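You operate a simulated robot arm through the tools that you are given. There is no shell and no other tool.

You run a simulated two-armed robot. Do the job below in one go: nothing can be reset, and whatever is moved stays where it is left.

JOB
Retime the clamped motor to turn Left; prove it at the gauge box.
Fine: cover off, ring's stripe to the housing's line for that way, cover back on; the clamp stays locked, the pieces beside the mat stay.

Only the result counts: the job must be done as asked and must still hold three seconds after the hand-in. Knocking over, shifting, dropping, spilling or breaking anything else fails it. A push-on lid holds only when it is set on centred and level and pressed home; a screw cap is set on level and turned clockwise until tight.

ROBOT AND FRAMES
Two 6-joint arms with fingered hands on one trunk that stands fixed in place. Base frame: the origin is at the foot of the trunk, x ahead of it, y to its left, z up. Units: mm, degrees, N and s.
The left shoulder is at [40, 182, 1317], the right one opposite. With the tool pointing down near the work surface each hand reaches from about 480 to 820 mm from the base axis, measured 20 degrees to its own side. Payload 4.9 kg a hand.
Tool frame (each hand has its own): the origin (TCP) lies between the finger pads and is the grasp point; the fingertips stand 32 mm ahead of it; z points along the fingers, y is the line along which they close. Largest opening 200 mm; the body of the gripper starts 89 mm behind the TCP. The gripper is a hand of 4 fingers: y runs from the thumb to the fingers, the wrist lies at [0, 0, -252] in the tool frame, and closing takes about 1.5 s.
Orientation is told as [roll, pitch, yaw] about the base's x, y, z axes, in that order, counted from this pose: with the fingers straight down and closing along the base's y, the tool's x points along the base's -x, its y along +y and its z along -z.

CONTROLS
- The arms move only by the tool step_arm. It takes "left_moves", "right_moves" or both (then of equal length, played together; a hand with none holds still); each is a list of rows, each an object of numbers (a shift or turn left out is 0, a gripper value left out holds the last): "dx", "dy", "dz": the shift along the tool's x, y, z in units of 20 mm (1.0 is 20 mm); "ax", "ay", "az": the turn, a rotation vector about the tool's x, y, z in units of 5 degrees (1.0 is 5 degrees); "jaw": the gripper command, from -1 (fully open) to 1 (shut), values between in proportion. In form: [{"dx": .., "dy": .., "dz": .., "ax": .., "ay": .., "az": .., "jaw": ..}, ...]. A call has 1 to 20 rows; each row shifts and turns the commanded pose from where the row before left it, along the tool's axes as they then stand. A call with a number of a shift or a turn outside -1 to 1 is refused whole. Rows are played at 5 a second. More than 50 mm and 8.6 degrees between two rows, or a gripper value outside its range, and nothing of the call is played. Where a pose cannot be reached the arm comes as near as it can. A force on the tool above 90 N (or 10 N above the force at the start of the call, whichever is more), or a blocked arm, ends the call early, and 0.2 s more pass. The fingers move at their own pace (about 153 mm/s each) and stop on an object; they squeeze with about 24 N. The grip force told is the motor's: it shows also when the fingers shut on nothing. Time passes only in rows, and 0.2 s behind the last, so rows that do not move let the fingers close. It gives the time, the measured TCP pose, the force on the tool (base axes), the opening and the grip force at its end, in the units of the frame above (readings bear some noise), with the torque about the TCP (base axes, N m) and any sound that the robot's microphone picked up.
- Cameras (640 x 400 px; columns grow to the right, rows downward): "scene" is now at [100.4, -21.3, 1536.3]; the picture's right is [-0.25, -0.97, 0.00], its down [-0.64, 0.17, -0.75] and it looks along [0.72, -0.19, -0.66] (base axes); focal length 318 px, centre (320, 200). "left" rides on the left gripper at [-69, -69, -116] in its tool frame; the picture's right is [0.71, -0.71, 0.00], its down [0.54, 0.54, -0.64] and it looks along [0.46, 0.45, 0.77] (tool axes); focal length 226 px, centre (320, 200). "right" rides on the right gripper at [69, -69, -116] in its tool frame; the picture's right is [0.71, 0.71, 0.00], its down [-0.54, 0.54, -0.64] and it looks along [-0.45, 0.45, 0.77] (tool axes); focal length 226 px, centre (320, 200). There is no depth. A picture from a camera that has moved, and an enlarged one, comes with that camera's place and axes in the base frame and with its lens.
- snapshot(camera): a new picture of that camera. No time passes.
- set_grasp(shape, hand): the hand has 4 fingers and takes this shape, open, in about a second: jaw (thumb against the fingers, like two jaws); tri (thumb and two fingers); tip (a fingertip pinch); poke (one finger out to press); point (the index stretched); flat (the hand flat); cup (the hand cupped); fist (a fist). The gripper value then closes the fingers along that shape, each until it touches; the sizes above hold for jaw. It gives what a move gives, with no picture.
- aim_head(pan, tilt): turns the head with the scene camera to pan (to the left, within 86 degrees either way) and tilt (down, from -29 to 69), counted from straight ahead of the robot. It gives what a move gives.
- inspect(camera, box): a new picture of the part [left, top, right, bottom] of that camera's present view, enlarged. No time passes.
- finish_job(): hands the job in; it is judged then, once.

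Places have to be worked out from the pictures, the camera data and where the tool is seen. Open the grippers and draw the arms clear of the work before you hand the job in, unless the task says otherwise.

The tools are called by a JSON object that holds its "fn" and its "kwargs". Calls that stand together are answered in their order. step_arm: Moves the arms, as the interface text tells. Its arguments: {"type":"object","properties":{"left_moves":{"type":"array"},"right_moves":{"type":"array"}},"required":[]} The other tools are called the same way: set_grasp (shape, hand) gives the hand a shape; aim_head (pan, tilt) turns the head that bears the scene camera; snapshot (camera) takes a picture; inspect (camera, box) takes an enlarged picture of a part of a camera's view; finish_job () hands the job in.

At the start:

```text
time: 0.0
left_tcp_pos: [736.9, 32.2, 1131.9]
left_tool_rot: [0.0, -0.2, -23.7]
left_ft_force: [0.8, -0.6, 0.3]
left_moment: [0.01, 0.0, 0.0]
left_opening: 199.8
left_grip_force: 0.0
left_shape: jaw
right_tcp_pos: [487.1, -554.9, 1196.1]
right_tool_rot: [0.1, 0.1, -23.7]
right_ft_force: [0.2, 0.8, -0.2]
right_moment: [0.03, 0.01, -0.02]
right_opening: 199.8
right_grip_force: 0.0
right_shape: jaw
head pan, tilt: [-14.5, 41.6]
```

scene: 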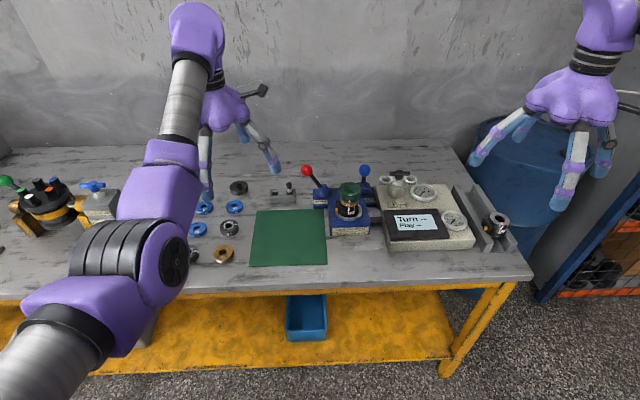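
right: 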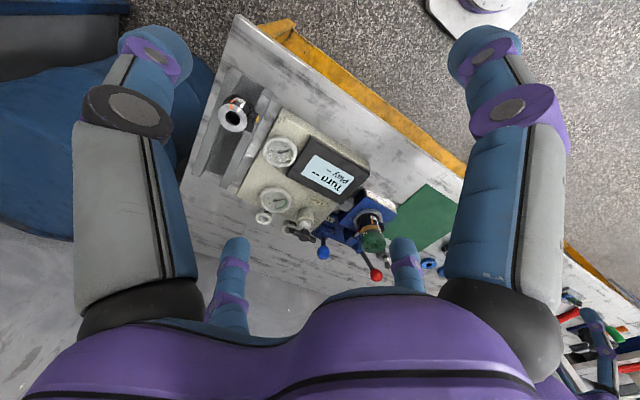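
left: 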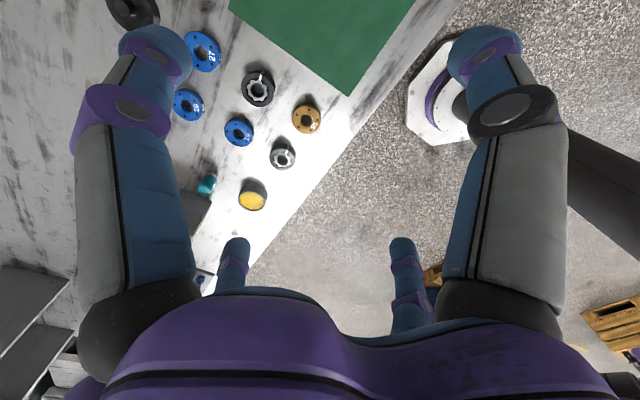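

I start by taking a closer look at the clamped motor and the gauge box in the scene view.

{"fn": "inspect", "kwargs": {"camera": "scene", "box": [290, 150, 400, 250]}}

{"fn": "inspect", "kwargs": {"camera": "scene", "box": [370, 150, 530, 260]}}

{"fn": "inspect", "kwargs": {"camera": "right", "box": [300, 170, 440, 290]}}

{"fn": "inspect", "kwargs": {"camera": "right", "box": [190, 70, 390, 250]}}

{"fn": "inspect", "kwargs": {"camera": "scene", "box": [180, 160, 340, 280]}}

```text
4.00 times, centred on (345, 200) of scene
camera zoom: at [100.4, -21.3, 1536.3], right [-0.25, -0.97, 0.0], down [-0.64, 0.17, -0.75], along [0.72, -0.19, -0.66], focal length 1271 px, centre (220, 200)
```

zoom: 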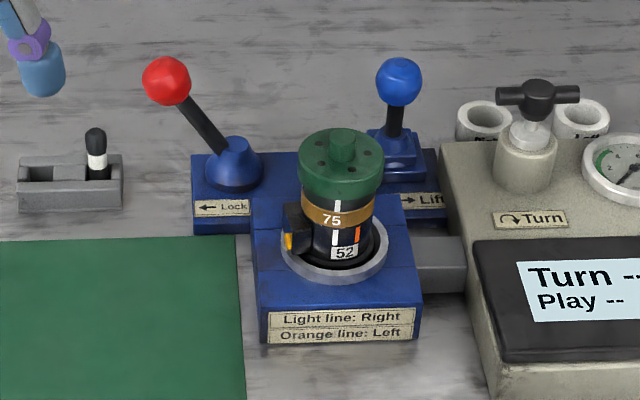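

```text
3.64 times, centred on (450, 205) of scene
camera zoom: at [100.4, -21.3, 1536.3], right [-0.25, -0.97, 0.0], down [-0.64, 0.17, -0.75], along [0.72, -0.19, -0.66], focal length 1155 px, centre (-153, 182)
```

zoom: 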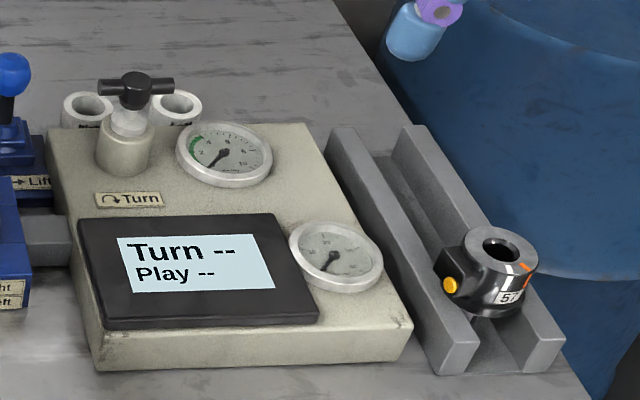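

```text
3.33 times, centred on (370, 230) of right
camera zoom: at [395.0, -588.4, 1312.0], right [-0.36, 0.93, 0.0], down [0.71, 0.28, 0.64], along [0.6, 0.23, -0.77], focal length 754 px, centre (153, 100)
```

zoom: 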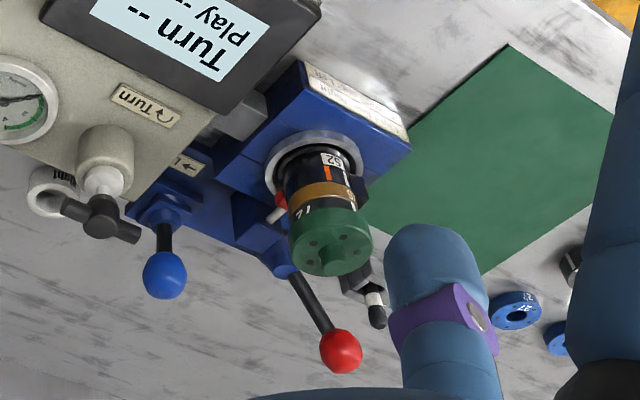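

```text
2.22 times, centred on (290, 160) of right
camera zoom: at [395.0, -588.4, 1312.0], right [-0.36, 0.93, 0.0], down [0.71, 0.28, 0.64], along [0.6, 0.23, -0.77], focal length 502 px, centre (387, 289)
```

zoom: 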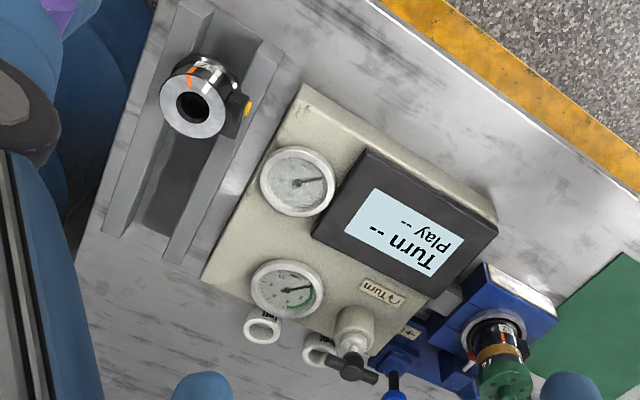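

```text
3.33 times, centred on (260, 220) of scene
camera zoom: at [100.4, -21.3, 1536.3], right [-0.25, -0.97, 0.0], down [-0.64, 0.17, -0.75], along [0.72, -0.19, -0.66], focal length 1059 px, centre (520, 133)
```

zoom: 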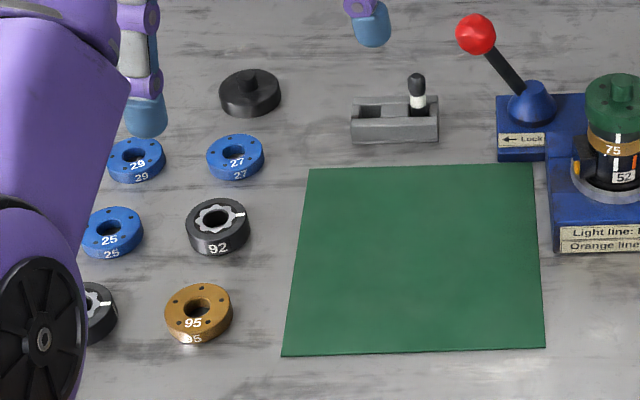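

I'll zoom in further on the motor, the levers, and the box controls.

{"fn": "inspect", "kwargs": {"camera": "scene", "box": [325, 175, 373, 225]}}

{"fn": "inspect", "kwargs": {"camera": "right", "box": [345, 200, 400, 260]}}

{"fn": "inspect", "kwargs": {"camera": "scene", "box": [375, 160, 445, 215]}}

{"fn": "inspect", "kwargs": {"camera": "scene", "box": [265, 160, 335, 215]}}

{"fn": "inspect", "kwargs": {"camera": "scene", "box": [0, 160, 130, 240]}}

{"fn": "inspect", "kwargs": {"camera": "left", "box": [160, 20, 340, 220]}}

```text
8.00 times, centred on (349, 200) of scene
camera zoom: at [100.4, -21.3, 1536.3], right [-0.25, -0.97, 0.0], down [-0.64, 0.17, -0.75], along [0.72, -0.19, -0.66], focal length 2541 px, centre (88, 200)
```

zoom: 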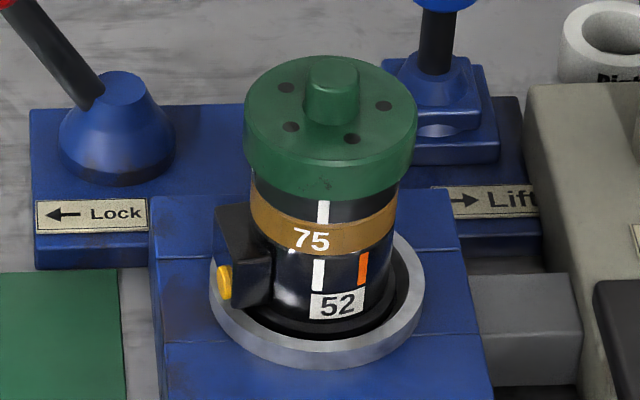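

```text
6.67 times, centred on (372, 230) of right
camera zoom: at [395.0, -588.4, 1312.0], right [-0.36, 0.93, 0.0], down [0.71, 0.28, 0.64], along [0.6, 0.23, -0.77], focal length 1507 px, centre (-30, 0)
```

zoom: 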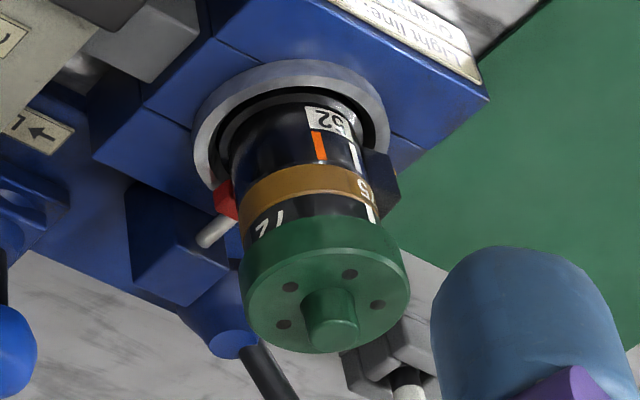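

```text
7.27 times, centred on (410, 188) of scene
camera zoom: at [100.4, -21.3, 1536.3], right [-0.25, -0.97, 0.0], down [-0.64, 0.17, -0.75], along [0.72, -0.19, -0.66], focal length 2310 px, centre (-334, 291)
```

zoom: 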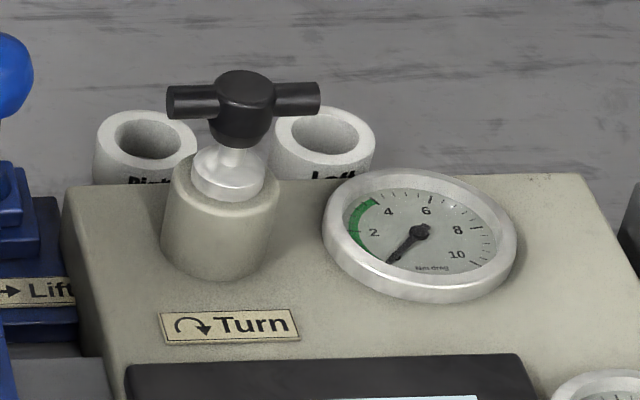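

```text
7.27 times, centred on (300, 188) of scene
camera zoom: at [100.4, -21.3, 1536.3], right [-0.25, -0.97, 0.0], down [-0.64, 0.17, -0.75], along [0.72, -0.19, -0.66], focal length 2310 px, centre (466, 291)
```

zoom: 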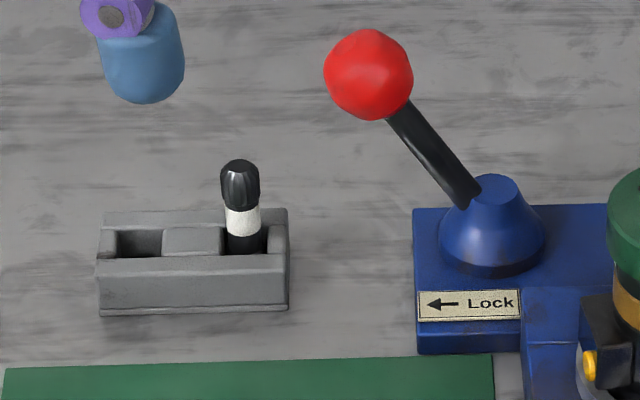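

```text
4.92 times, centred on (65, 200) of scene
camera zoom: at [100.4, -21.3, 1536.3], right [-0.25, -0.97, 0.0], down [-0.64, 0.17, -0.75], along [0.72, -0.19, -0.66], focal length 1564 px, centre (1575, 200)
```

zoom: 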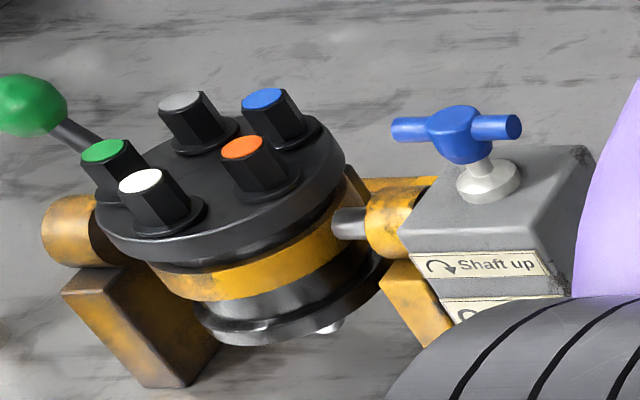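

```text
2.00 times, centred on (250, 120) of left
camera zoom: at [771.0, -58.3, 1248.0], right [-0.93, -0.36, 0.0], down [-0.28, 0.71, 0.64], along [-0.23, 0.6, -0.77], focal length 452 px, centre (460, 360)
```

zoom: 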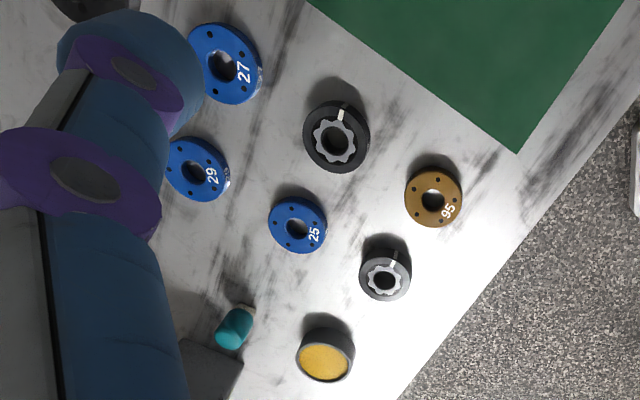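

The stack reads, from the top: green push-on cover with a knob, black ring with a white stripe (on the light line = Right now), brass plate 75, and housing 52 with an orange line about 36° further to the right. I'll draw the left arm aside and test how the right hand closes in free air.

{"fn": "step_arm", "kwargs": {"left_moves": [{"dx": 0.8, "dy": 0.8, "dz": -0.3}, {"dx": 0.8, "dy": 0.8, "dz": -0.3}, {"dx": 0.8, "dy": 0.8, "dz": -0.3}, {"dx": 0.8, "dy": 0.8, "dz": -0.3}, {"dx": 0.8, "dy": 0.8, "dz": -0.3}, {"dx": 0.8, "dy": 0.8, "dz": -0.3}, {"dx": 0.8, "dy": 0.8, "dz": -0.3}, {"dx": 0.8, "dy": 0.8, "dz": -0.3}, {"dx": 0.8, "dy": 0.8}, {"dx": 0.8, "dy": 0.8}], "right_moves": [{"jaw": 0.4}, {}, {}, {}, {}, {}, {}, {}, {}, {}]}}

{"fn": "snapshot", "kwargs": {"camera": "scene"}}

{"fn": "snapshot", "kwargs": {"camera": "right"}}

```text
time: 2.2
left_tcp_pos: [774.1, 218.2, 1154.2]
left_tool_rot: [-0.1, 0.0, -23.6]
left_ft_force: [0.4, 0.5, 0.1]
left_moment: [0.0, 0.0, -0.01]
left_opening: 199.9
left_grip_force: 0.0
left_shape: jaw
left hand out of reach, approached as far as the arm can: row 1, 2, 3, 4, 5, 6, 7, 8, 9, 10
right_tcp_pos: [486.9, -553.7, 1195.8]
right_tool_rot: [0.0, 0.1, -23.7]
right_ft_force: [-1.4, -0.1, -0.1]
right_moment: [0.0, 0.02, 0.01]
right_opening: 60.7
right_grip_force: 0.2
right_shape: jaw
head pan, tilt: [-14.5, 41.6]
```

```text
taken
```

scene: 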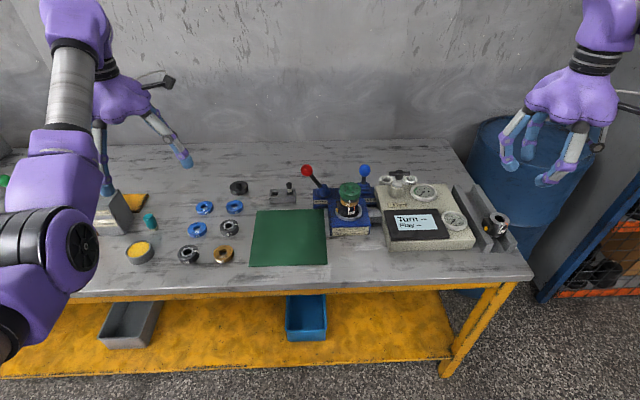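

```text
taken
camera right: at [395.0, -588.3, 1312.1], right [-0.36, 0.93, 0.0], down [0.71, 0.28, 0.64], along [0.6, 0.23, -0.77], focal length 226 px, centre (320, 200)
```

right: 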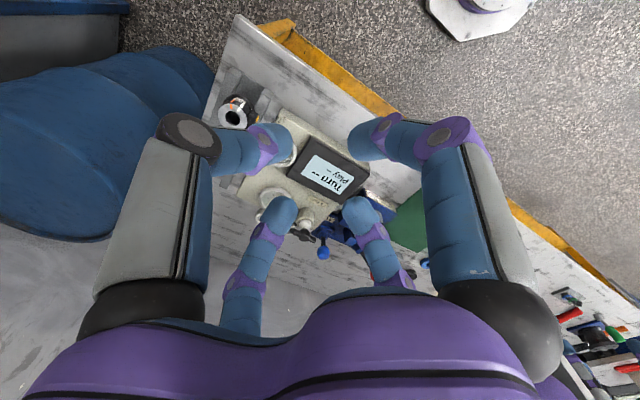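

The hand closes as four fingers toward the centre. I'll look at the finger geometry closely from the side.

{"fn": "inspect", "kwargs": {"camera": "scene", "box": [480, 50, 640, 200]}}

{"fn": "inspect", "kwargs": {"camera": "scene", "box": [120, 170, 300, 280]}}

{"fn": "inspect", "kwargs": {"camera": "right", "box": [240, 100, 420, 240]}}

```text
2.67 times, centred on (560, 125) of scene
camera zoom: at [100.5, -21.1, 1536.3], right [-0.25, -0.97, 0.0], down [-0.64, 0.17, -0.75], along [0.72, -0.19, -0.66], focal length 847 px, centre (-320, 400)
```

zoom: 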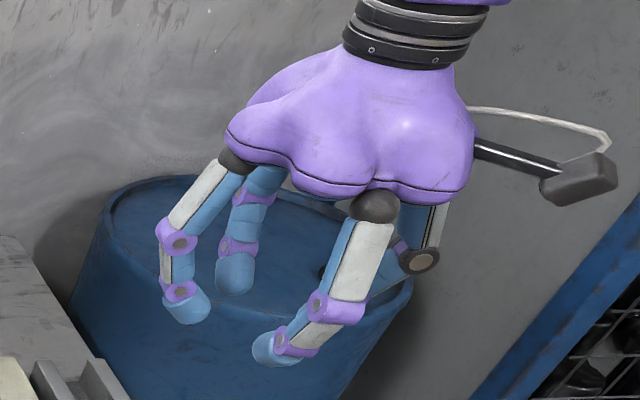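

```text
3.56 times, centred on (210, 225) of scene
camera zoom: at [100.5, -21.1, 1536.3], right [-0.25, -0.97, 0.0], down [-0.64, 0.17, -0.75], along [0.72, -0.19, -0.66], focal length 1129 px, centre (711, 111)
```

zoom: 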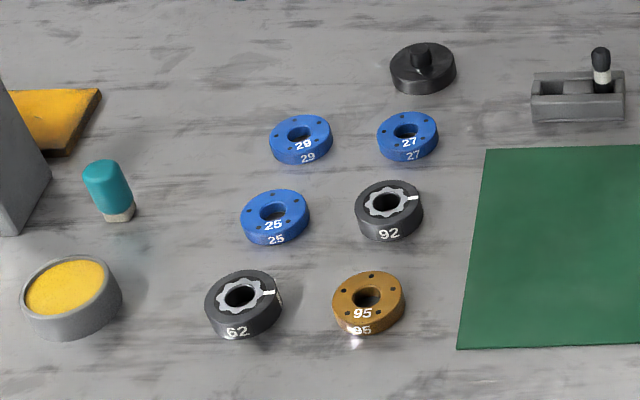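

```text
2.86 times, centred on (330, 170) of right
camera zoom: at [395.0, -588.3, 1312.1], right [-0.36, 0.93, 0.0], down [0.71, 0.28, 0.64], along [0.6, 0.23, -0.77], focal length 646 px, centre (291, 286)
```

zoom: 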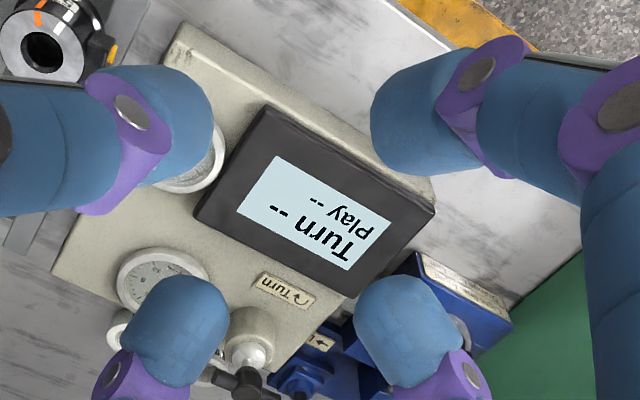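

Fingers curl inward with rounded tips; opening ≈ 100·(1−jaw). I estimate the cover knob top at about [781, −289, 950]; I move the right hand above it, staying at z ≈ 1080, for a close view.

{"fn": "step_arm", "kwargs": {"right_moves": [{"dx": -0.45, "dy": 1.0, "dz": 0.32, "jaw": 0.0}, {"dx": -0.45, "dy": 1.0, "dz": 0.32}, {"dx": -0.45, "dy": 1.0, "dz": 0.32}, {"dx": -0.45, "dy": 1.0, "dz": 0.32}, {"dx": -0.45, "dy": 1.0, "dz": 0.32}, {"dx": -0.45, "dy": 1.0, "dz": 0.32}, {"dx": -0.45, "dy": 1.0, "dz": 0.32}, {"dx": -0.45, "dy": 1.0, "dz": 0.32}, {"dx": -0.45, "dy": 1.0, "dz": 0.32}, {"dx": -0.45, "dy": 1.0, "dz": 0.32}, {"dx": -0.45, "dy": 1.0, "dz": 0.32}, {"dx": -0.45, "dy": 1.0, "dz": 0.32}, {"dx": -0.45, "dy": 1.0, "dz": 0.32}, {"dx": -0.45, "dy": 1.0, "dz": 0.32}, {"dx": -0.45, "dy": 1.0, "dz": 0.32}, {"dx": -0.45, "dy": 1.0, "dz": 0.32}, {"dx": -0.45, "dy": 1.0, "dz": 0.32}, {"dx": -0.45, "dy": 1.0, "dz": 0.32}]}}

{"fn": "snapshot", "kwargs": {"camera": "right"}}

{"fn": "inspect", "kwargs": {"camera": "scene", "box": [280, 100, 440, 240]}}

```text
time: 6.0
left_tcp_pos: [773.6, 219.5, 1156.8]
left_tool_rot: [0.0, -0.2, -23.8]
left_ft_force: [-0.7, -0.3, -0.3]
left_moment: [0.04, -0.01, 0.0]
left_opening: 199.8
left_grip_force: 0.0
left_shape: jaw
right_tcp_pos: [575.9, -465.8, 1063.3]
right_tool_rot: [0.1, -0.1, -23.7]
right_ft_force: [0.9, 0.4, -0.1]
right_moment: [0.02, 0.03, 0.01]
right_opening: 99.7
right_grip_force: 0.0
right_shape: jaw
right hand out of reach, approached as far as the arm can: row 6, 7, 8, 9, 10, 11, 12, 13, 14, 15, 16, 17, 18
head pan, tilt: [-14.5, 41.6]
```

```text
taken
camera right: at [484.3, -500.3, 1180.4], right [-0.36, 0.93, 0.0], down [0.71, 0.28, 0.64], along [0.6, 0.23, -0.76], focal length 226 px, centre (320, 200)
```

right: 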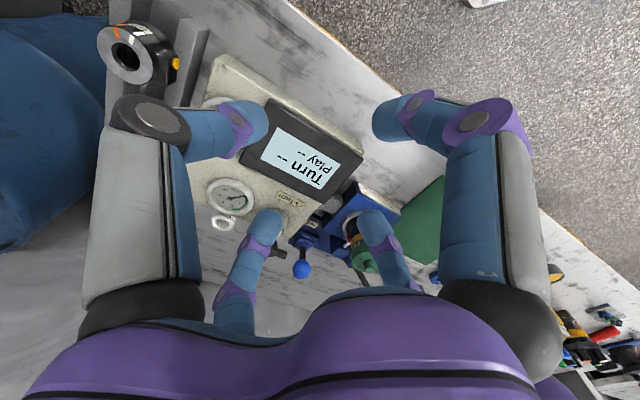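

```text
2.86 times, centred on (360, 170) of scene
camera zoom: at [100.5, -21.3, 1536.3], right [-0.25, -0.97, 0.0], down [-0.64, 0.17, -0.75], along [0.72, -0.19, -0.66], focal length 908 px, centre (206, 286)
```

zoom: 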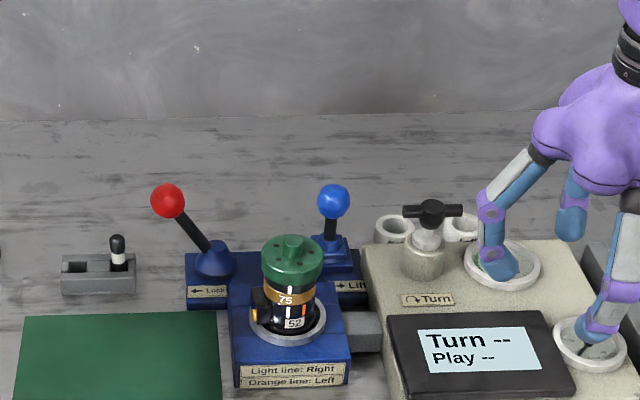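

The right arm stopped short (pose limit, not contact). I test small moves to learn which direction is limited, first a forward shift and then a yaw.

{"fn": "step_arm", "kwargs": {"right_moves": [{"dz": -0.5}, {"dx": -0.5}, {"dx": -0.5}]}}

```text
time: 6.8
left_tcp_pos: [774.0, 218.1, 1154.5]
left_tool_rot: [-0.1, 0.0, -23.9]
left_ft_force: [-0.7, 0.5, -0.3]
left_moment: [-0.01, 0.0, 0.0]
left_opening: 199.9
left_grip_force: 0.1
left_shape: jaw
right_tcp_pos: [589.1, -480.3, 1074.3]
right_tool_rot: [0.2, -0.2, -23.8]
right_ft_force: [0.3, 0.3, -0.1]
right_moment: [0.02, 0.02, 0.0]
right_opening: 99.7
right_grip_force: 0.0
right_shape: jaw
right hand out of reach, approached as far as the arm can: row 2, 3
head pan, tilt: [-14.5, 41.6]
```

The commanded pose restarts from the reached one, and the limit looks like a wrist-yaw one. I turn the hand's yaw by +20° and see whether it can then move inward.

{"fn": "step_arm", "kwargs": {"right_moves": [{"az": -1}, {"az": -1}, {"az": -1}, {"az": -1}, {"dx": -0.5, "dy": 0.5}, {"dx": -0.5, "dy": 0.5}, {"dx": -0.5, "dy": 0.5}, {"dx": -0.5, "dy": 0.5}]}}

```text
time: 8.6
left_tcp_pos: [773.4, 217.8, 1153.8]
left_tool_rot: [-0.1, -0.2, -23.9]
left_ft_force: [-0.1, 0.1, 0.8]
left_moment: [0.0, 0.0, 0.02]
left_opening: 199.9
left_grip_force: 0.1
left_shape: jaw
right_tcp_pos: [587.0, -478.6, 1074.8]
right_tool_rot: [0.1, -0.1, -3.7]
right_ft_force: [0.5, 0.3, 0.9]
right_moment: [-0.03, -0.03, 0.03]
right_opening: 99.6
right_grip_force: 0.0
right_shape: jaw
right hand out of reach, approached as far as the arm can: row 5, 6, 7, 8
head pan, tilt: [-14.5, 41.6]
```

Yaw is free but the shift is still limited, so I test other directions: up, then inward only.

{"fn": "step_arm", "kwargs": {"right_moves": [{"dz": -1}, {"dz": -1}, {"dz": -1}]}}

{"fn": "step_arm", "kwargs": {"right_moves": [{"dy": 1}, {"dy": 1}]}}

{"fn": "step_arm", "kwargs": {"right_moves": [{"dx": -1}, {"dx": -1}]}}

```text
time: 9.4
left_tcp_pos: [775.1, 218.3, 1154.7]
left_tool_rot: [0.0, -0.1, -23.9]
left_ft_force: [0.0, -0.8, -0.7]
left_moment: [-0.01, -0.06, -0.03]
left_opening: 199.7
left_grip_force: 0.0
left_shape: jaw
right_tcp_pos: [584.9, -481.6, 1133.7]
right_tool_rot: [0.0, -0.1, -3.8]
right_ft_force: [-0.1, -0.6, -0.2]
right_moment: [0.01, -0.02, 0.02]
right_opening: 99.7
right_grip_force: 0.1
right_shape: jaw
right hand out of reach, approached as far as the arm can: row 2
head pan, tilt: [-14.5, 41.6]
```

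```text
time: 10.0
left_tcp_pos: [773.3, 220.3, 1154.0]
left_tool_rot: [0.1, -0.2, -23.8]
left_ft_force: [0.9, -0.7, 0.7]
left_moment: [-0.02, -0.06, -0.02]
left_opening: 199.6
left_grip_force: 0.2
left_shape: jaw
right_tcp_pos: [564.8, -460.3, 1130.3]
right_tool_rot: [0.2, -0.2, -3.8]
right_ft_force: [0.1, 0.8, 0.5]
right_moment: [-0.03, -0.05, 0.04]
right_opening: 99.9
right_grip_force: 0.1
right_shape: jaw
right hand out of reach, approached as far as the arm can: row 1, 2
head pan, tilt: [-14.5, 41.6]
```

```text
time: 10.6
left_tcp_pos: [773.8, 218.6, 1154.4]
left_tool_rot: [0.0, -0.1, -23.8]
left_ft_force: [0.5, -0.1, 0.3]
left_moment: [-0.01, -0.01, 0.01]
left_opening: 199.8
left_grip_force: 0.2
left_shape: jaw
right_tcp_pos: [585.3, -480.6, 1129.0]
right_tool_rot: [0.1, 0.0, -3.8]
right_ft_force: [-0.3, 0.7, -0.7]
right_moment: [-0.03, 0.02, 0.02]
right_opening: 99.8
right_grip_force: 0.0
right_shape: jaw
right hand out of reach, approached as far as the arm can: row 1, 2
head pan, tilt: [-14.5, 41.6]
```

The limit is a vertical plane-like boundary. I turn the head to see the right arm's pose.

{"fn": "aim_head", "kwargs": {"pan": -50, "tilt": 25}}

{"fn": "snapshot", "kwargs": {"camera": "scene"}}

{"fn": "snapshot", "kwargs": {"camera": "left"}}

```text
time: 11.6
left_tcp_pos: [772.8, 219.7, 1154.2]
left_tool_rot: [0.0, 0.0, -23.8]
left_ft_force: [-0.4, 0.4, 0.2]
left_moment: [0.0, 0.01, -0.03]
left_opening: 199.9
left_grip_force: 0.0
left_shape: jaw
right_tcp_pos: [586.4, -480.7, 1129.7]
right_tool_rot: [0.3, -0.2, -3.7]
right_ft_force: [0.4, 0.6, 0.6]
right_moment: [-0.01, 0.01, -0.04]
right_opening: 99.8
right_grip_force: 0.0
right_shape: jaw
head pan, tilt: [-50.0, 25.0]
```

```text
taken
```

scene: 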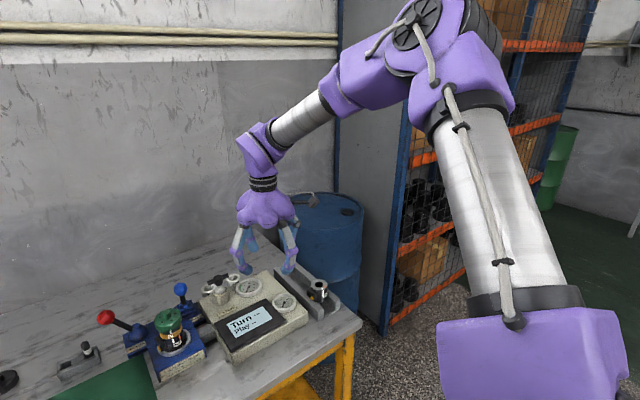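

```text
taken
camera left: at [807.9, 127.9, 1270.5], right [-0.93, -0.36, 0.0], down [-0.28, 0.71, 0.64], along [-0.23, 0.6, -0.77], focal length 226 px, centre (320, 200)
```

left: 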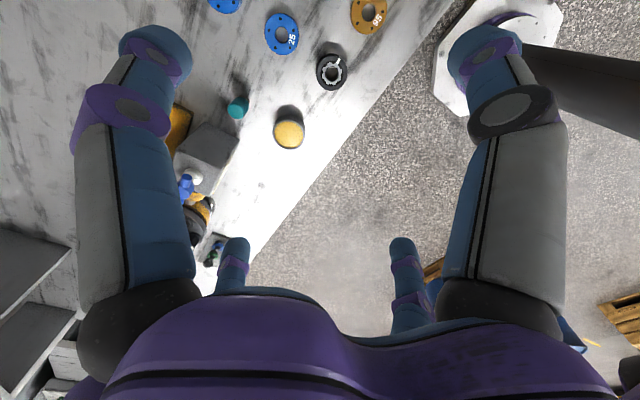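

The arm is bent with its elbow raised high. The reach note mentions working heights, so I try again lower (z ≈ 1000, above everything here), moving inward in steps.

{"fn": "step_arm", "kwargs": {"right_moves": [{"dx": 0.5, "dz": 1}, {"dx": 0.5, "dz": 1}, {"dx": 0.5, "dz": 1}, {"dx": 0.5, "dz": 1}, {"dz": 1}, {"dz": 1}]}}

{"fn": "step_arm", "kwargs": {"right_moves": [{"dy": 1}, {"dy": 1}, {"dy": 1}]}}

```text
time: 13.0
left_tcp_pos: [773.8, 218.3, 1154.0]
left_tool_rot: [0.0, 0.0, -23.8]
left_ft_force: [0.1, 0.5, -0.1]
left_moment: [0.0, -0.02, 0.03]
left_opening: 199.9
left_grip_force: 0.0
left_shape: jaw
right_tcp_pos: [545.0, -474.4, 1010.4]
right_tool_rot: [0.1, 0.0, -3.7]
right_ft_force: [-0.8, 0.0, -0.2]
right_moment: [0.0, 0.01, 0.0]
right_opening: 99.7
right_grip_force: 0.1
right_shape: jaw
head pan, tilt: [-50.0, 25.0]
```

```text
time: 13.8
left_tcp_pos: [774.3, 219.2, 1154.1]
left_tool_rot: [0.0, -0.1, -23.8]
left_ft_force: [-0.6, 0.4, -0.6]
left_moment: [0.02, 0.03, 0.02]
left_opening: 199.8
left_grip_force: 0.0
left_shape: jaw
right_tcp_pos: [537.6, -429.1, 1010.3]
right_tool_rot: [0.1, -0.1, -3.8]
right_ft_force: [-0.5, 0.9, 0.4]
right_moment: [0.02, 0.0, -0.04]
right_opening: 99.3
right_grip_force: 0.0
right_shape: jaw
right hand out of reach, approached as far as the arm can: row 3
head pan, tilt: [-50.0, 25.0]
```

The boundary is the same vertical plane at this height too, so it comes from an arm joint rather than reach. I look at the arm's whole layout.

{"fn": "aim_head", "kwargs": {"pan": -75, "tilt": 20}}

{"fn": "snapshot", "kwargs": {"camera": "scene"}}

{"fn": "aim_head", "kwargs": {"pan": 20, "tilt": 30}}

{"fn": "snapshot", "kwargs": {"camera": "scene"}}

```text
time: 14.7
left_tcp_pos: [774.1, 219.4, 1155.9]
left_tool_rot: [0.1, -0.1, -23.9]
left_ft_force: [-0.2, 0.0, 0.1]
left_moment: [0.02, 0.01, 0.03]
left_opening: 199.5
left_grip_force: 0.1
left_shape: jaw
right_tcp_pos: [538.5, -428.7, 1011.3]
right_tool_rot: [0.0, -0.1, -3.6]
right_ft_force: [-0.1, 0.4, 0.5]
right_moment: [-0.01, 0.01, -0.02]
right_opening: 99.8
right_grip_force: 0.1
right_shape: jaw
head pan, tilt: [-75.0, 20.0]
```

```text
taken
```

scene: 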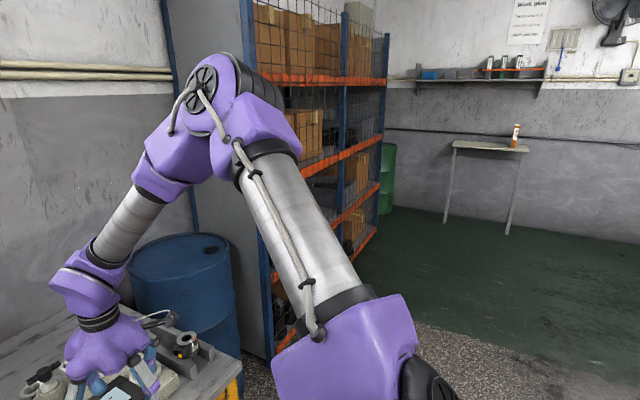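

```text
time: 16.4
left_tcp_pos: [774.2, 219.1, 1155.2]
left_tool_rot: [-0.1, -0.1, -23.8]
left_ft_force: [0.9, -0.1, -1.2]
left_moment: [0.0, -0.04, 0.01]
left_opening: 199.9
left_grip_force: 0.0
left_shape: jaw
right_tcp_pos: [537.9, -429.6, 1009.5]
right_tool_rot: [0.2, -0.1, -3.6]
right_ft_force: [-0.1, -0.6, 0.9]
right_moment: [0.07, 0.02, 0.01]
right_opening: 99.6
right_grip_force: 0.1
right_shape: jaw
head pan, tilt: [20.0, 30.0]
```

```text
taken
```

scene: 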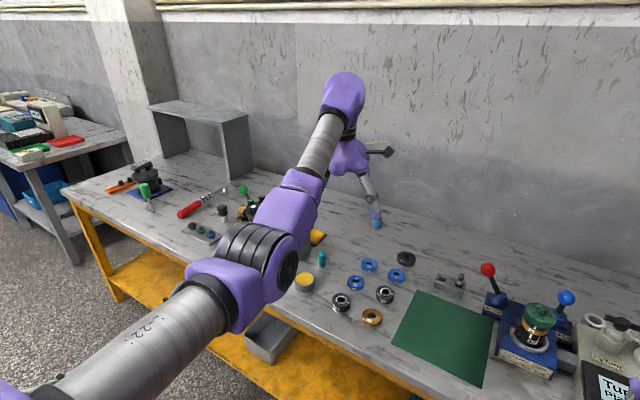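

Right elbow is up and outward, left elbow is down. I probe the right arm further back and inward to map the boundary.

{"fn": "step_arm", "kwargs": {"right_moves": [{"dx": 1, "dz": -1}, {"dx": 1, "dz": -1}, {"dx": 1}, {"dx": 1}, {"dx": 1}, {"dy": 1}, {"dy": 1}, {"dy": 1}, {"dy": 1}, {"dy": 1}, {"dy": 1}]}}

{"fn": "step_arm", "kwargs": {"right_moves": [{"dy": 1}, {"dy": 1}, {"dy": 1}, {"dy": 1}, {"dy": 1}]}}

```text
time: 18.8
left_tcp_pos: [773.2, 218.9, 1154.1]
left_tool_rot: [0.0, -0.1, -23.8]
left_ft_force: [1.5, 0.6, 0.2]
left_moment: [0.03, 0.01, 0.0]
left_opening: 200.0
left_grip_force: 0.1
left_shape: jaw
right_tcp_pos: [422.5, -339.7, 1054.1]
right_tool_rot: [0.2, 0.0, -3.6]
right_ft_force: [-0.2, 0.4, 0.8]
right_moment: [0.01, 0.01, 0.01]
right_opening: 99.5
right_grip_force: 0.2
right_shape: jaw
right hand out of reach, approached as far as the arm can: row 9, 10, 11
head pan, tilt: [20.0, 30.0]
```

```text
time: 20.0
left_tcp_pos: [774.0, 219.2, 1153.6]
left_tool_rot: [0.0, -0.1, -23.8]
left_ft_force: [-0.1, -0.6, 1.0]
left_moment: [-0.01, 0.0, -0.02]
left_opening: 199.7
left_grip_force: 0.0
left_shape: jaw
right_tcp_pos: [385.5, -318.3, 1054.6]
right_tool_rot: [0.1, -0.1, -3.7]
right_ft_force: [-0.1, -0.2, -0.1]
right_moment: [0.0, -0.01, -0.01]
right_opening: 99.5
right_grip_force: 0.0
right_shape: jaw
right hand out of reach, approached as far as the arm can: row 1, 2, 3, 4, 5
head pan, tilt: [20.0, 30.0]
```

The boundary fits a shoulder-pan stop (about −39°) for the elbow-up posture, while the left arm sits elbow-down without that limit. I try stretching the right arm out along its free side to let the elbow pass through straight.

{"fn": "step_arm", "kwargs": {"right_moves": [{"dx": -0.78, "dy": -1, "dz": -0.1}, {"dx": -0.78, "dy": -1, "dz": -0.1}, {"dx": -0.78, "dy": -1, "dz": -0.1}, {"dx": -0.78, "dy": -1, "dz": -0.1}, {"dx": -0.78, "dy": -1, "dz": -0.1}, {"dx": -0.78, "dy": -1, "dz": -0.1}, {"dx": -0.78, "dy": -1, "dz": -0.1}, {"dx": -0.78, "dy": -1, "dz": -0.1}, {"dx": -0.78, "dy": -1, "dz": -0.1}, {"dx": -0.78, "dy": -1, "dz": -0.1}, {"dx": -0.78, "dy": -1, "dz": -0.1}, {"dx": -0.78, "dy": -1, "dz": -0.1}, {"dx": -0.78, "dy": -1, "dz": -0.1}, {"dx": -0.78, "dy": -1}, {"dx": -0.78, "dy": -1}, {"dx": -0.78, "dy": -1}]}}

{"fn": "aim_head", "kwargs": {"pan": -50, "tilt": 20}}

{"fn": "snapshot", "kwargs": {"camera": "scene"}}

```text
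time: 23.4
left_tcp_pos: [774.0, 218.7, 1153.6]
left_tool_rot: [0.1, -0.1, -23.7]
left_ft_force: [0.5, 0.4, 0.7]
left_moment: [0.0, 0.0, -0.05]
left_opening: 200.2
left_grip_force: 0.1
left_shape: jaw
right_tcp_pos: [611.5, -654.7, 1079.8]
right_tool_rot: [0.0, 0.0, -3.7]
right_ft_force: [0.6, 0.0, 0.3]
right_moment: [0.03, 0.0, 0.0]
right_opening: 99.7
right_grip_force: 0.0
right_shape: jaw
head pan, tilt: [20.0, 30.0]
```

```text
time: 24.8
left_tcp_pos: [773.7, 218.9, 1154.6]
left_tool_rot: [0.0, -0.1, -23.8]
left_ft_force: [-0.5, -0.2, 0.0]
left_moment: [-0.03, 0.0, 0.01]
left_opening: 200.2
left_grip_force: 0.0
left_shape: jaw
right_tcp_pos: [611.5, -654.8, 1080.2]
right_tool_rot: [0.0, -0.1, -3.8]
right_ft_force: [0.5, 0.0, 0.4]
right_moment: [0.02, 0.01, 0.0]
right_opening: 99.6
right_grip_force: 0.0
right_shape: jaw
head pan, tilt: [-50.0, 20.0]
```

```text
taken
```

scene: 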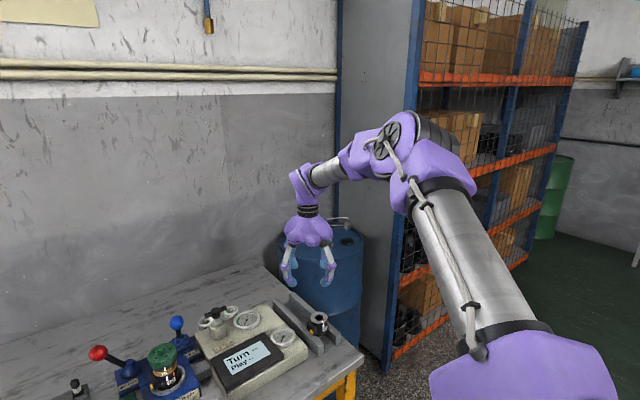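

The arm is nearly stretched now. I push a little further out to straighten it fully and then lower, to see whether the elbow drops.

{"fn": "step_arm", "kwargs": {"right_moves": [{"dx": -0.8, "dy": -0.6}, {"dx": -0.8, "dy": -0.6}, {"dx": -0.8, "dy": -0.6}, {"dx": -0.8, "dy": -0.6}, {"dx": -0.8, "dy": -0.6}]}}

{"fn": "snapshot", "kwargs": {"camera": "scene"}}

```text
time: 26.0
left_tcp_pos: [773.5, 219.2, 1155.1]
left_tool_rot: [-0.1, -0.1, -23.8]
left_ft_force: [-0.4, 0.9, 0.6]
left_moment: [0.01, 0.02, -0.02]
left_opening: 199.8
left_grip_force: 0.0
left_shape: jaw
right_tcp_pos: [655.2, -699.5, 1087.8]
right_tool_rot: [-0.1, -0.1, -3.7]
right_ft_force: [-0.1, -0.3, 0.8]
right_moment: [-0.01, 0.02, 0.01]
right_opening: 99.8
right_grip_force: 0.0
right_shape: jaw
right hand out of reach, approached as far as the arm can: row 4, 5
head pan, tilt: [-50.0, 20.0]
```

```text
taken
```

scene: 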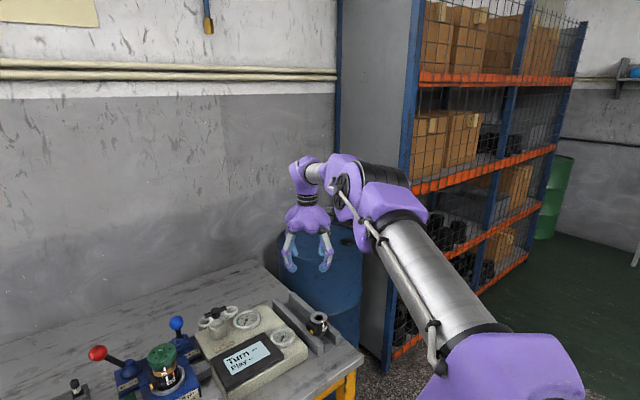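

The arm is straight now. I draw it back while raising the hand a little and look at which way the elbow folds.

{"fn": "step_arm", "kwargs": {"right_moves": [{"dx": 0.8, "dy": 0.6, "dz": -0.5}, {"dx": 0.8, "dy": 0.6, "dz": -0.5}, {"dx": 0.8, "dy": 0.6, "dz": -0.5}, {"dx": 0.8, "dy": 0.6}, {"dx": 0.8, "dy": 0.6}]}}

{"fn": "snapshot", "kwargs": {"camera": "scene"}}

```text
time: 27.2
left_tcp_pos: [773.7, 218.1, 1154.4]
left_tool_rot: [0.0, 0.0, -23.7]
left_ft_force: [0.0, -0.2, -0.2]
left_moment: [-0.01, 0.0, 0.01]
left_opening: 200.0
left_grip_force: 0.1
left_shape: jaw
right_tcp_pos: [579.7, -630.8, 1119.3]
right_tool_rot: [0.0, 0.0, -3.7]
right_ft_force: [-0.7, -0.4, 0.4]
right_moment: [0.05, 0.0, -0.02]
right_opening: 99.6
right_grip_force: 0.1
right_shape: jaw
head pan, tilt: [-50.0, 20.0]
```

```text
taken
```

scene: 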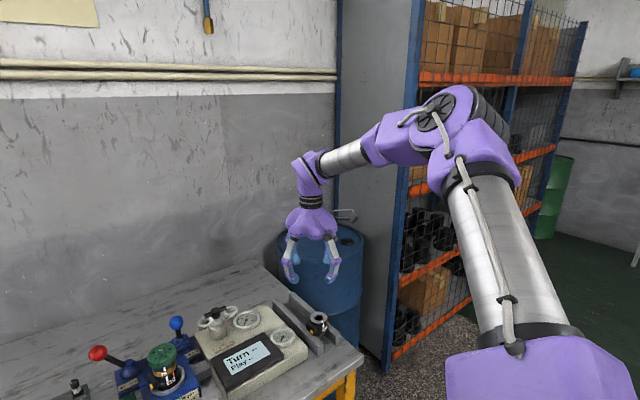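

Elbow stays up. I test whether the pan stop still holds with the arm nearly straight, sliding the hand inward at long reach.

{"fn": "step_arm", "kwargs": {"right_moves": [{"dx": -1, "dy": 0.24, "dz": 0.25}, {"dx": -1, "dy": 0.24, "dz": 0.25}, {"dx": -1, "dy": 0.24, "dz": 0.25}, {"dx": -1, "dy": 0.24, "dz": 0.25}, {"dx": -1, "dy": 0.24, "dz": 0.25}, {"dx": -1, "dy": 0.24, "dz": 0.25}, {"dx": -0.5, "dy": 0.9}, {"dx": -0.5, "dy": 0.9}, {"dx": -0.5, "dy": 0.9}, {"dx": -0.5, "dy": 0.9}, {"dx": -0.4, "dy": 0.9}, {"dx": -0.4, "dy": 0.9}, {"dx": -0.4, "dy": 0.9}, {"dx": -0.4, "dy": 0.9}, {"dx": -0.3, "dy": 0.9}, {"dx": -0.3, "dy": 0.9}]}}

{"fn": "snapshot", "kwargs": {"camera": "scene"}}

```text
time: 30.6
left_tcp_pos: [773.6, 219.7, 1155.0]
left_tool_rot: [0.0, -0.2, -23.9]
left_ft_force: [0.4, 0.3, -0.1]
left_moment: [0.03, 0.01, -0.01]
left_opening: 199.7
left_grip_force: 0.1
left_shape: jaw
right_tcp_pos: [622.0, -527.9, 1083.4]
right_tool_rot: [0.0, -0.1, -3.8]
right_ft_force: [0.4, 0.0, 0.3]
right_moment: [0.0, -0.05, -0.02]
right_opening: 99.8
right_grip_force: 0.1
right_shape: jaw
right hand out of reach, approached as far as the arm can: row 5, 6, 7, 8, 9, 10, 11, 12, 13, 14, 15, 16
head pan, tilt: [-50.0, 20.0]
```

```text
taken
```

scene: 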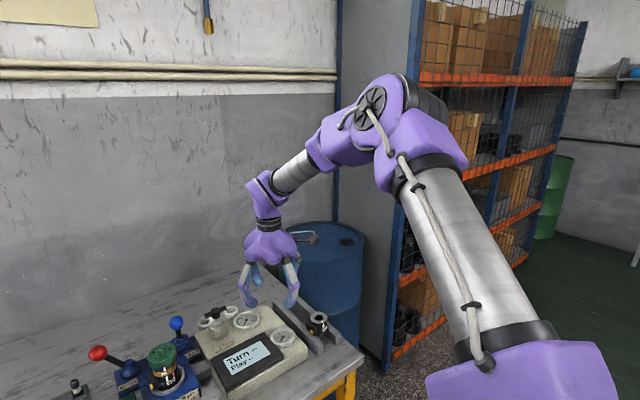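

The pan stop is fixed near −39°. I compare both elbows' construction closely to understand each arm's branch.

{"fn": "inspect", "kwargs": {"camera": "scene", "box": [240, 50, 620, 400]}}

{"fn": "aim_head", "kwargs": {"pan": 30, "tilt": 40}}

{"fn": "snapshot", "kwargs": {"camera": "scene"}}

{"fn": "aim_head", "kwargs": {"pan": -60, "tilt": 55}}

{"fn": "snapshot", "kwargs": {"camera": "scene"}}

```text
1.14 times, centred on (430, 225) of scene
camera zoom: at [79.0, -71.6, 1570.1], right [-0.77, -0.64, 0.0], down [-0.22, 0.26, -0.94], along [0.6, -0.72, -0.34], focal length 363 px, centre (194, 171)
```

zoom: 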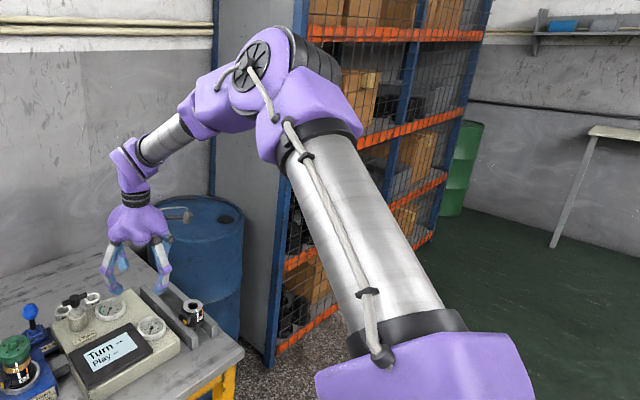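

```text
time: 32.1
left_tcp_pos: [773.9, 219.7, 1154.3]
left_tool_rot: [0.0, -0.1, -23.8]
left_ft_force: [0.7, -0.7, -0.6]
left_moment: [-0.02, 0.01, 0.01]
left_opening: 199.9
left_grip_force: 0.1
left_shape: jaw
right_tcp_pos: [621.6, -526.9, 1083.2]
right_tool_rot: [0.1, -0.2, -3.7]
right_ft_force: [0.7, 0.2, 0.0]
right_moment: [0.01, 0.01, 0.0]
right_opening: 99.7
right_grip_force: 0.0
right_shape: jaw
head pan, tilt: [30.0, 40.0]
```

```text
taken
```

scene: 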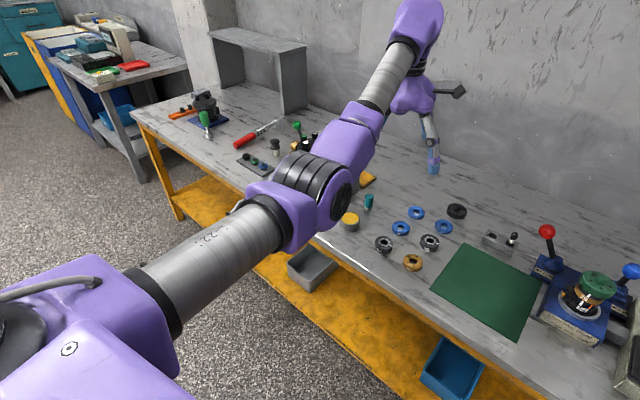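

```text
time: 33.8
left_tcp_pos: [773.8, 219.6, 1153.7]
left_tool_rot: [0.0, -0.1, -23.8]
left_ft_force: [0.9, 0.0, -0.1]
left_moment: [0.0, -0.01, -0.02]
left_opening: 199.9
left_grip_force: 0.2
left_shape: jaw
right_tcp_pos: [621.8, -527.2, 1081.2]
right_tool_rot: [0.1, -0.1, -3.7]
right_ft_force: [0.2, -0.1, -0.9]
right_moment: [0.03, 0.01, -0.03]
right_opening: 99.7
right_grip_force: 0.1
right_shape: jaw
head pan, tilt: [-60.0, 55.0]
```

```text
taken
```

scene: 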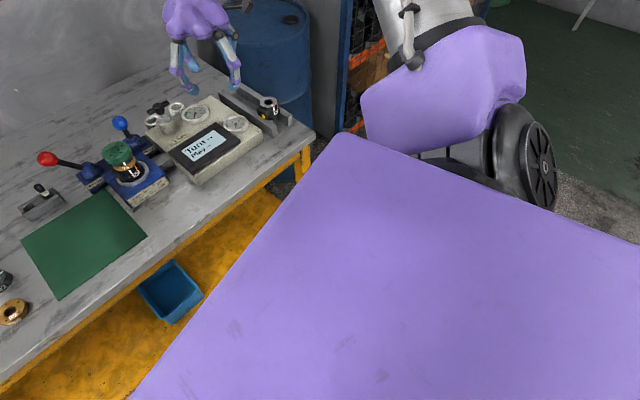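

Both arms look mirrored; only the elbow differs. I try the stop again at working height in the free space in front of the table.

{"fn": "step_arm", "kwargs": {"right_moves": [{"dx": 1, "dy": 0.5}, {"dx": 1, "dy": 0.5}, {"dx": 1, "dy": 0.5}, {"dx": 1, "dy": 0.5}, {"dx": 1, "dy": 0.5}, {"dx": 1, "dy": 0.5}, {"dx": 1, "dy": 0.5}, {"dx": 1, "dy": 0.5}, {"dx": 1, "dy": 0.5}, {"dx": 1, "dy": 0.5}, {"dx": 1, "dy": 0.5, "dz": 1}, {"dz": 1}, {"dz": 1}, {"dz": 1}, {"dz": 1}, {"dz": 1}, {"dz": 1}, {"dz": 1}, {"dz": 1}, {"dz": 1}]}}

{"fn": "step_arm", "kwargs": {"right_moves": [{"dy": 1}, {"dy": 1}, {"dy": 1}, {"dy": 1}, {"dy": 1}]}}

{"fn": "aim_head", "kwargs": {"pan": -40, "tilt": 45}}

{"fn": "snapshot", "kwargs": {"camera": "scene"}}

```text
time: 38.0
left_tcp_pos: [773.5, 218.8, 1155.2]
left_tool_rot: [-0.1, 0.1, -23.7]
left_ft_force: [0.6, -0.2, -0.1]
left_moment: [-0.01, 0.0, -0.06]
left_opening: 200.2
left_grip_force: 0.1
left_shape: jaw
right_tcp_pos: [409.9, -402.8, 881.4]
right_tool_rot: [0.0, 0.1, -3.6]
right_ft_force: [0.6, -0.4, -0.2]
right_moment: [-0.01, -0.01, 0.04]
right_opening: 99.8
right_grip_force: 0.1
right_shape: jaw
head pan, tilt: [-60.0, 55.0]
```

```text
time: 39.2
left_tcp_pos: [773.6, 219.3, 1154.4]
left_tool_rot: [0.0, -0.1, -23.8]
left_ft_force: [-0.3, -0.3, 0.6]
left_moment: [-0.02, 0.0, 0.0]
left_opening: 200.0
left_grip_force: 0.1
left_shape: jaw
right_tcp_pos: [392.8, -344.6, 893.9]
right_tool_rot: [0.0, 0.0, -3.7]
right_ft_force: [0.1, 0.3, 0.5]
right_moment: [0.02, 0.0, 0.04]
right_opening: 99.7
right_grip_force: 0.0
right_shape: jaw
right hand out of reach, approached as far as the arm can: row 3, 4, 5
head pan, tilt: [-60.0, 55.0]
```

```text
time: 40.0
left_tcp_pos: [774.8, 219.2, 1154.9]
left_tool_rot: [0.0, -0.2, -23.8]
left_ft_force: [0.0, 0.0, 0.2]
left_moment: [-0.02, 0.0, 0.01]
left_opening: 199.9
left_grip_force: 0.1
left_shape: jaw
right_tcp_pos: [393.1, -345.5, 894.6]
right_tool_rot: [0.1, 0.0, -3.7]
right_ft_force: [-0.3, 0.3, -0.2]
right_moment: [0.0, 0.02, 0.0]
right_opening: 99.9
right_grip_force: 0.0
right_shape: jaw
head pan, tilt: [-40.0, 45.0]
```

```text
taken
```

scene: 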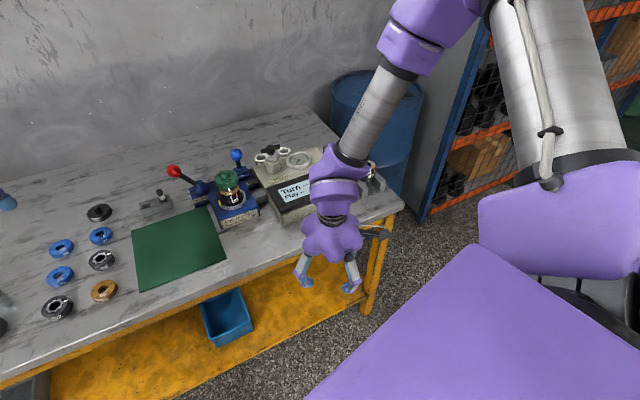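

At this height the stop is the same; the shoulder block seems to lie against a purple body plate. I look at the left shoulder in the mirrored view to compare.

{"fn": "aim_head", "kwargs": {"pan": 60, "tilt": 55}}

{"fn": "snapshot", "kwargs": {"camera": "scene"}}

{"fn": "aim_head", "kwargs": {"pan": -60, "tilt": 65}}

{"fn": "snapshot", "kwargs": {"camera": "scene"}}

{"fn": "aim_head", "kwargs": {"pan": 0, "tilt": 69}}

{"fn": "snapshot", "kwargs": {"camera": "scene"}}

```text
time: 41.8
left_tcp_pos: [774.5, 217.7, 1154.8]
left_tool_rot: [0.0, -0.1, -23.9]
left_ft_force: [0.4, -0.3, -0.1]
left_moment: [0.01, -0.02, 0.02]
left_opening: 199.8
left_grip_force: 0.1
left_shape: jaw
right_tcp_pos: [393.1, -344.3, 893.6]
right_tool_rot: [0.1, 0.0, -3.7]
right_ft_force: [-0.2, 0.2, -0.4]
right_moment: [-0.01, 0.01, 0.01]
right_opening: 99.9
right_grip_force: 0.0
right_shape: jaw
head pan, tilt: [60.0, 55.0]
```

```text
taken
```

scene: 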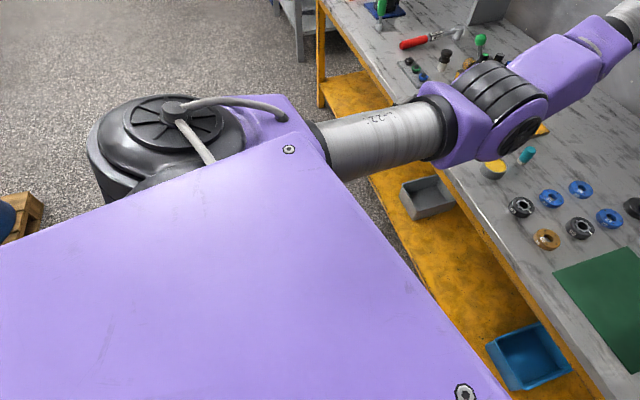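

```text
time: 43.8
left_tcp_pos: [773.8, 219.5, 1153.9]
left_tool_rot: [0.1, 0.0, -23.9]
left_ft_force: [0.3, 0.2, 0.0]
left_moment: [0.01, 0.0, 0.02]
left_opening: 200.0
left_grip_force: 0.0
left_shape: jaw
right_tcp_pos: [393.6, -343.7, 892.8]
right_tool_rot: [0.0, 0.0, -3.6]
right_ft_force: [-0.3, -0.5, 0.4]
right_moment: [0.0, 0.03, -0.01]
right_opening: 99.7
right_grip_force: 0.1
right_shape: jaw
head pan, tilt: [-60.0, 65.0]
```

```text
taken
```

scene: 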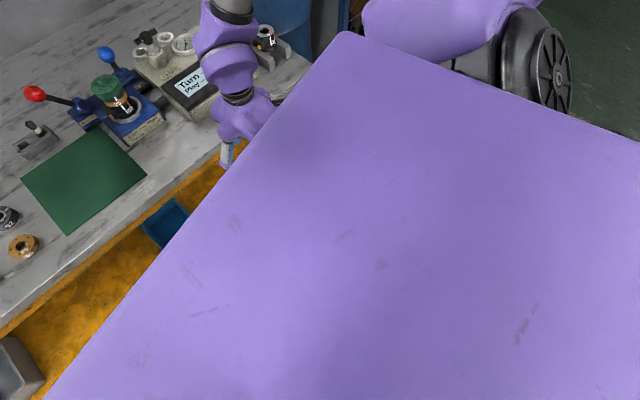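

```text
time: 45.1
left_tcp_pos: [774.4, 219.0, 1154.6]
left_tool_rot: [0.0, -0.1, -23.7]
left_ft_force: [-1.0, -0.6, -0.5]
left_moment: [0.02, 0.0, -0.04]
left_opening: 200.1
left_grip_force: 0.1
left_shape: jaw
right_tcp_pos: [392.3, -344.3, 893.2]
right_tool_rot: [0.2, 0.1, -3.7]
right_ft_force: [0.9, 0.3, 0.5]
right_moment: [0.01, -0.04, 0.01]
right_opening: 99.7
right_grip_force: 0.0
right_shape: jaw
head pan, tilt: [0.0, 68.8]
```

```text
taken
```

scene: 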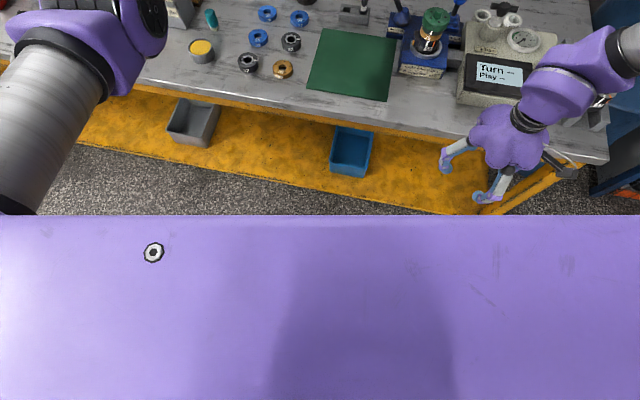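

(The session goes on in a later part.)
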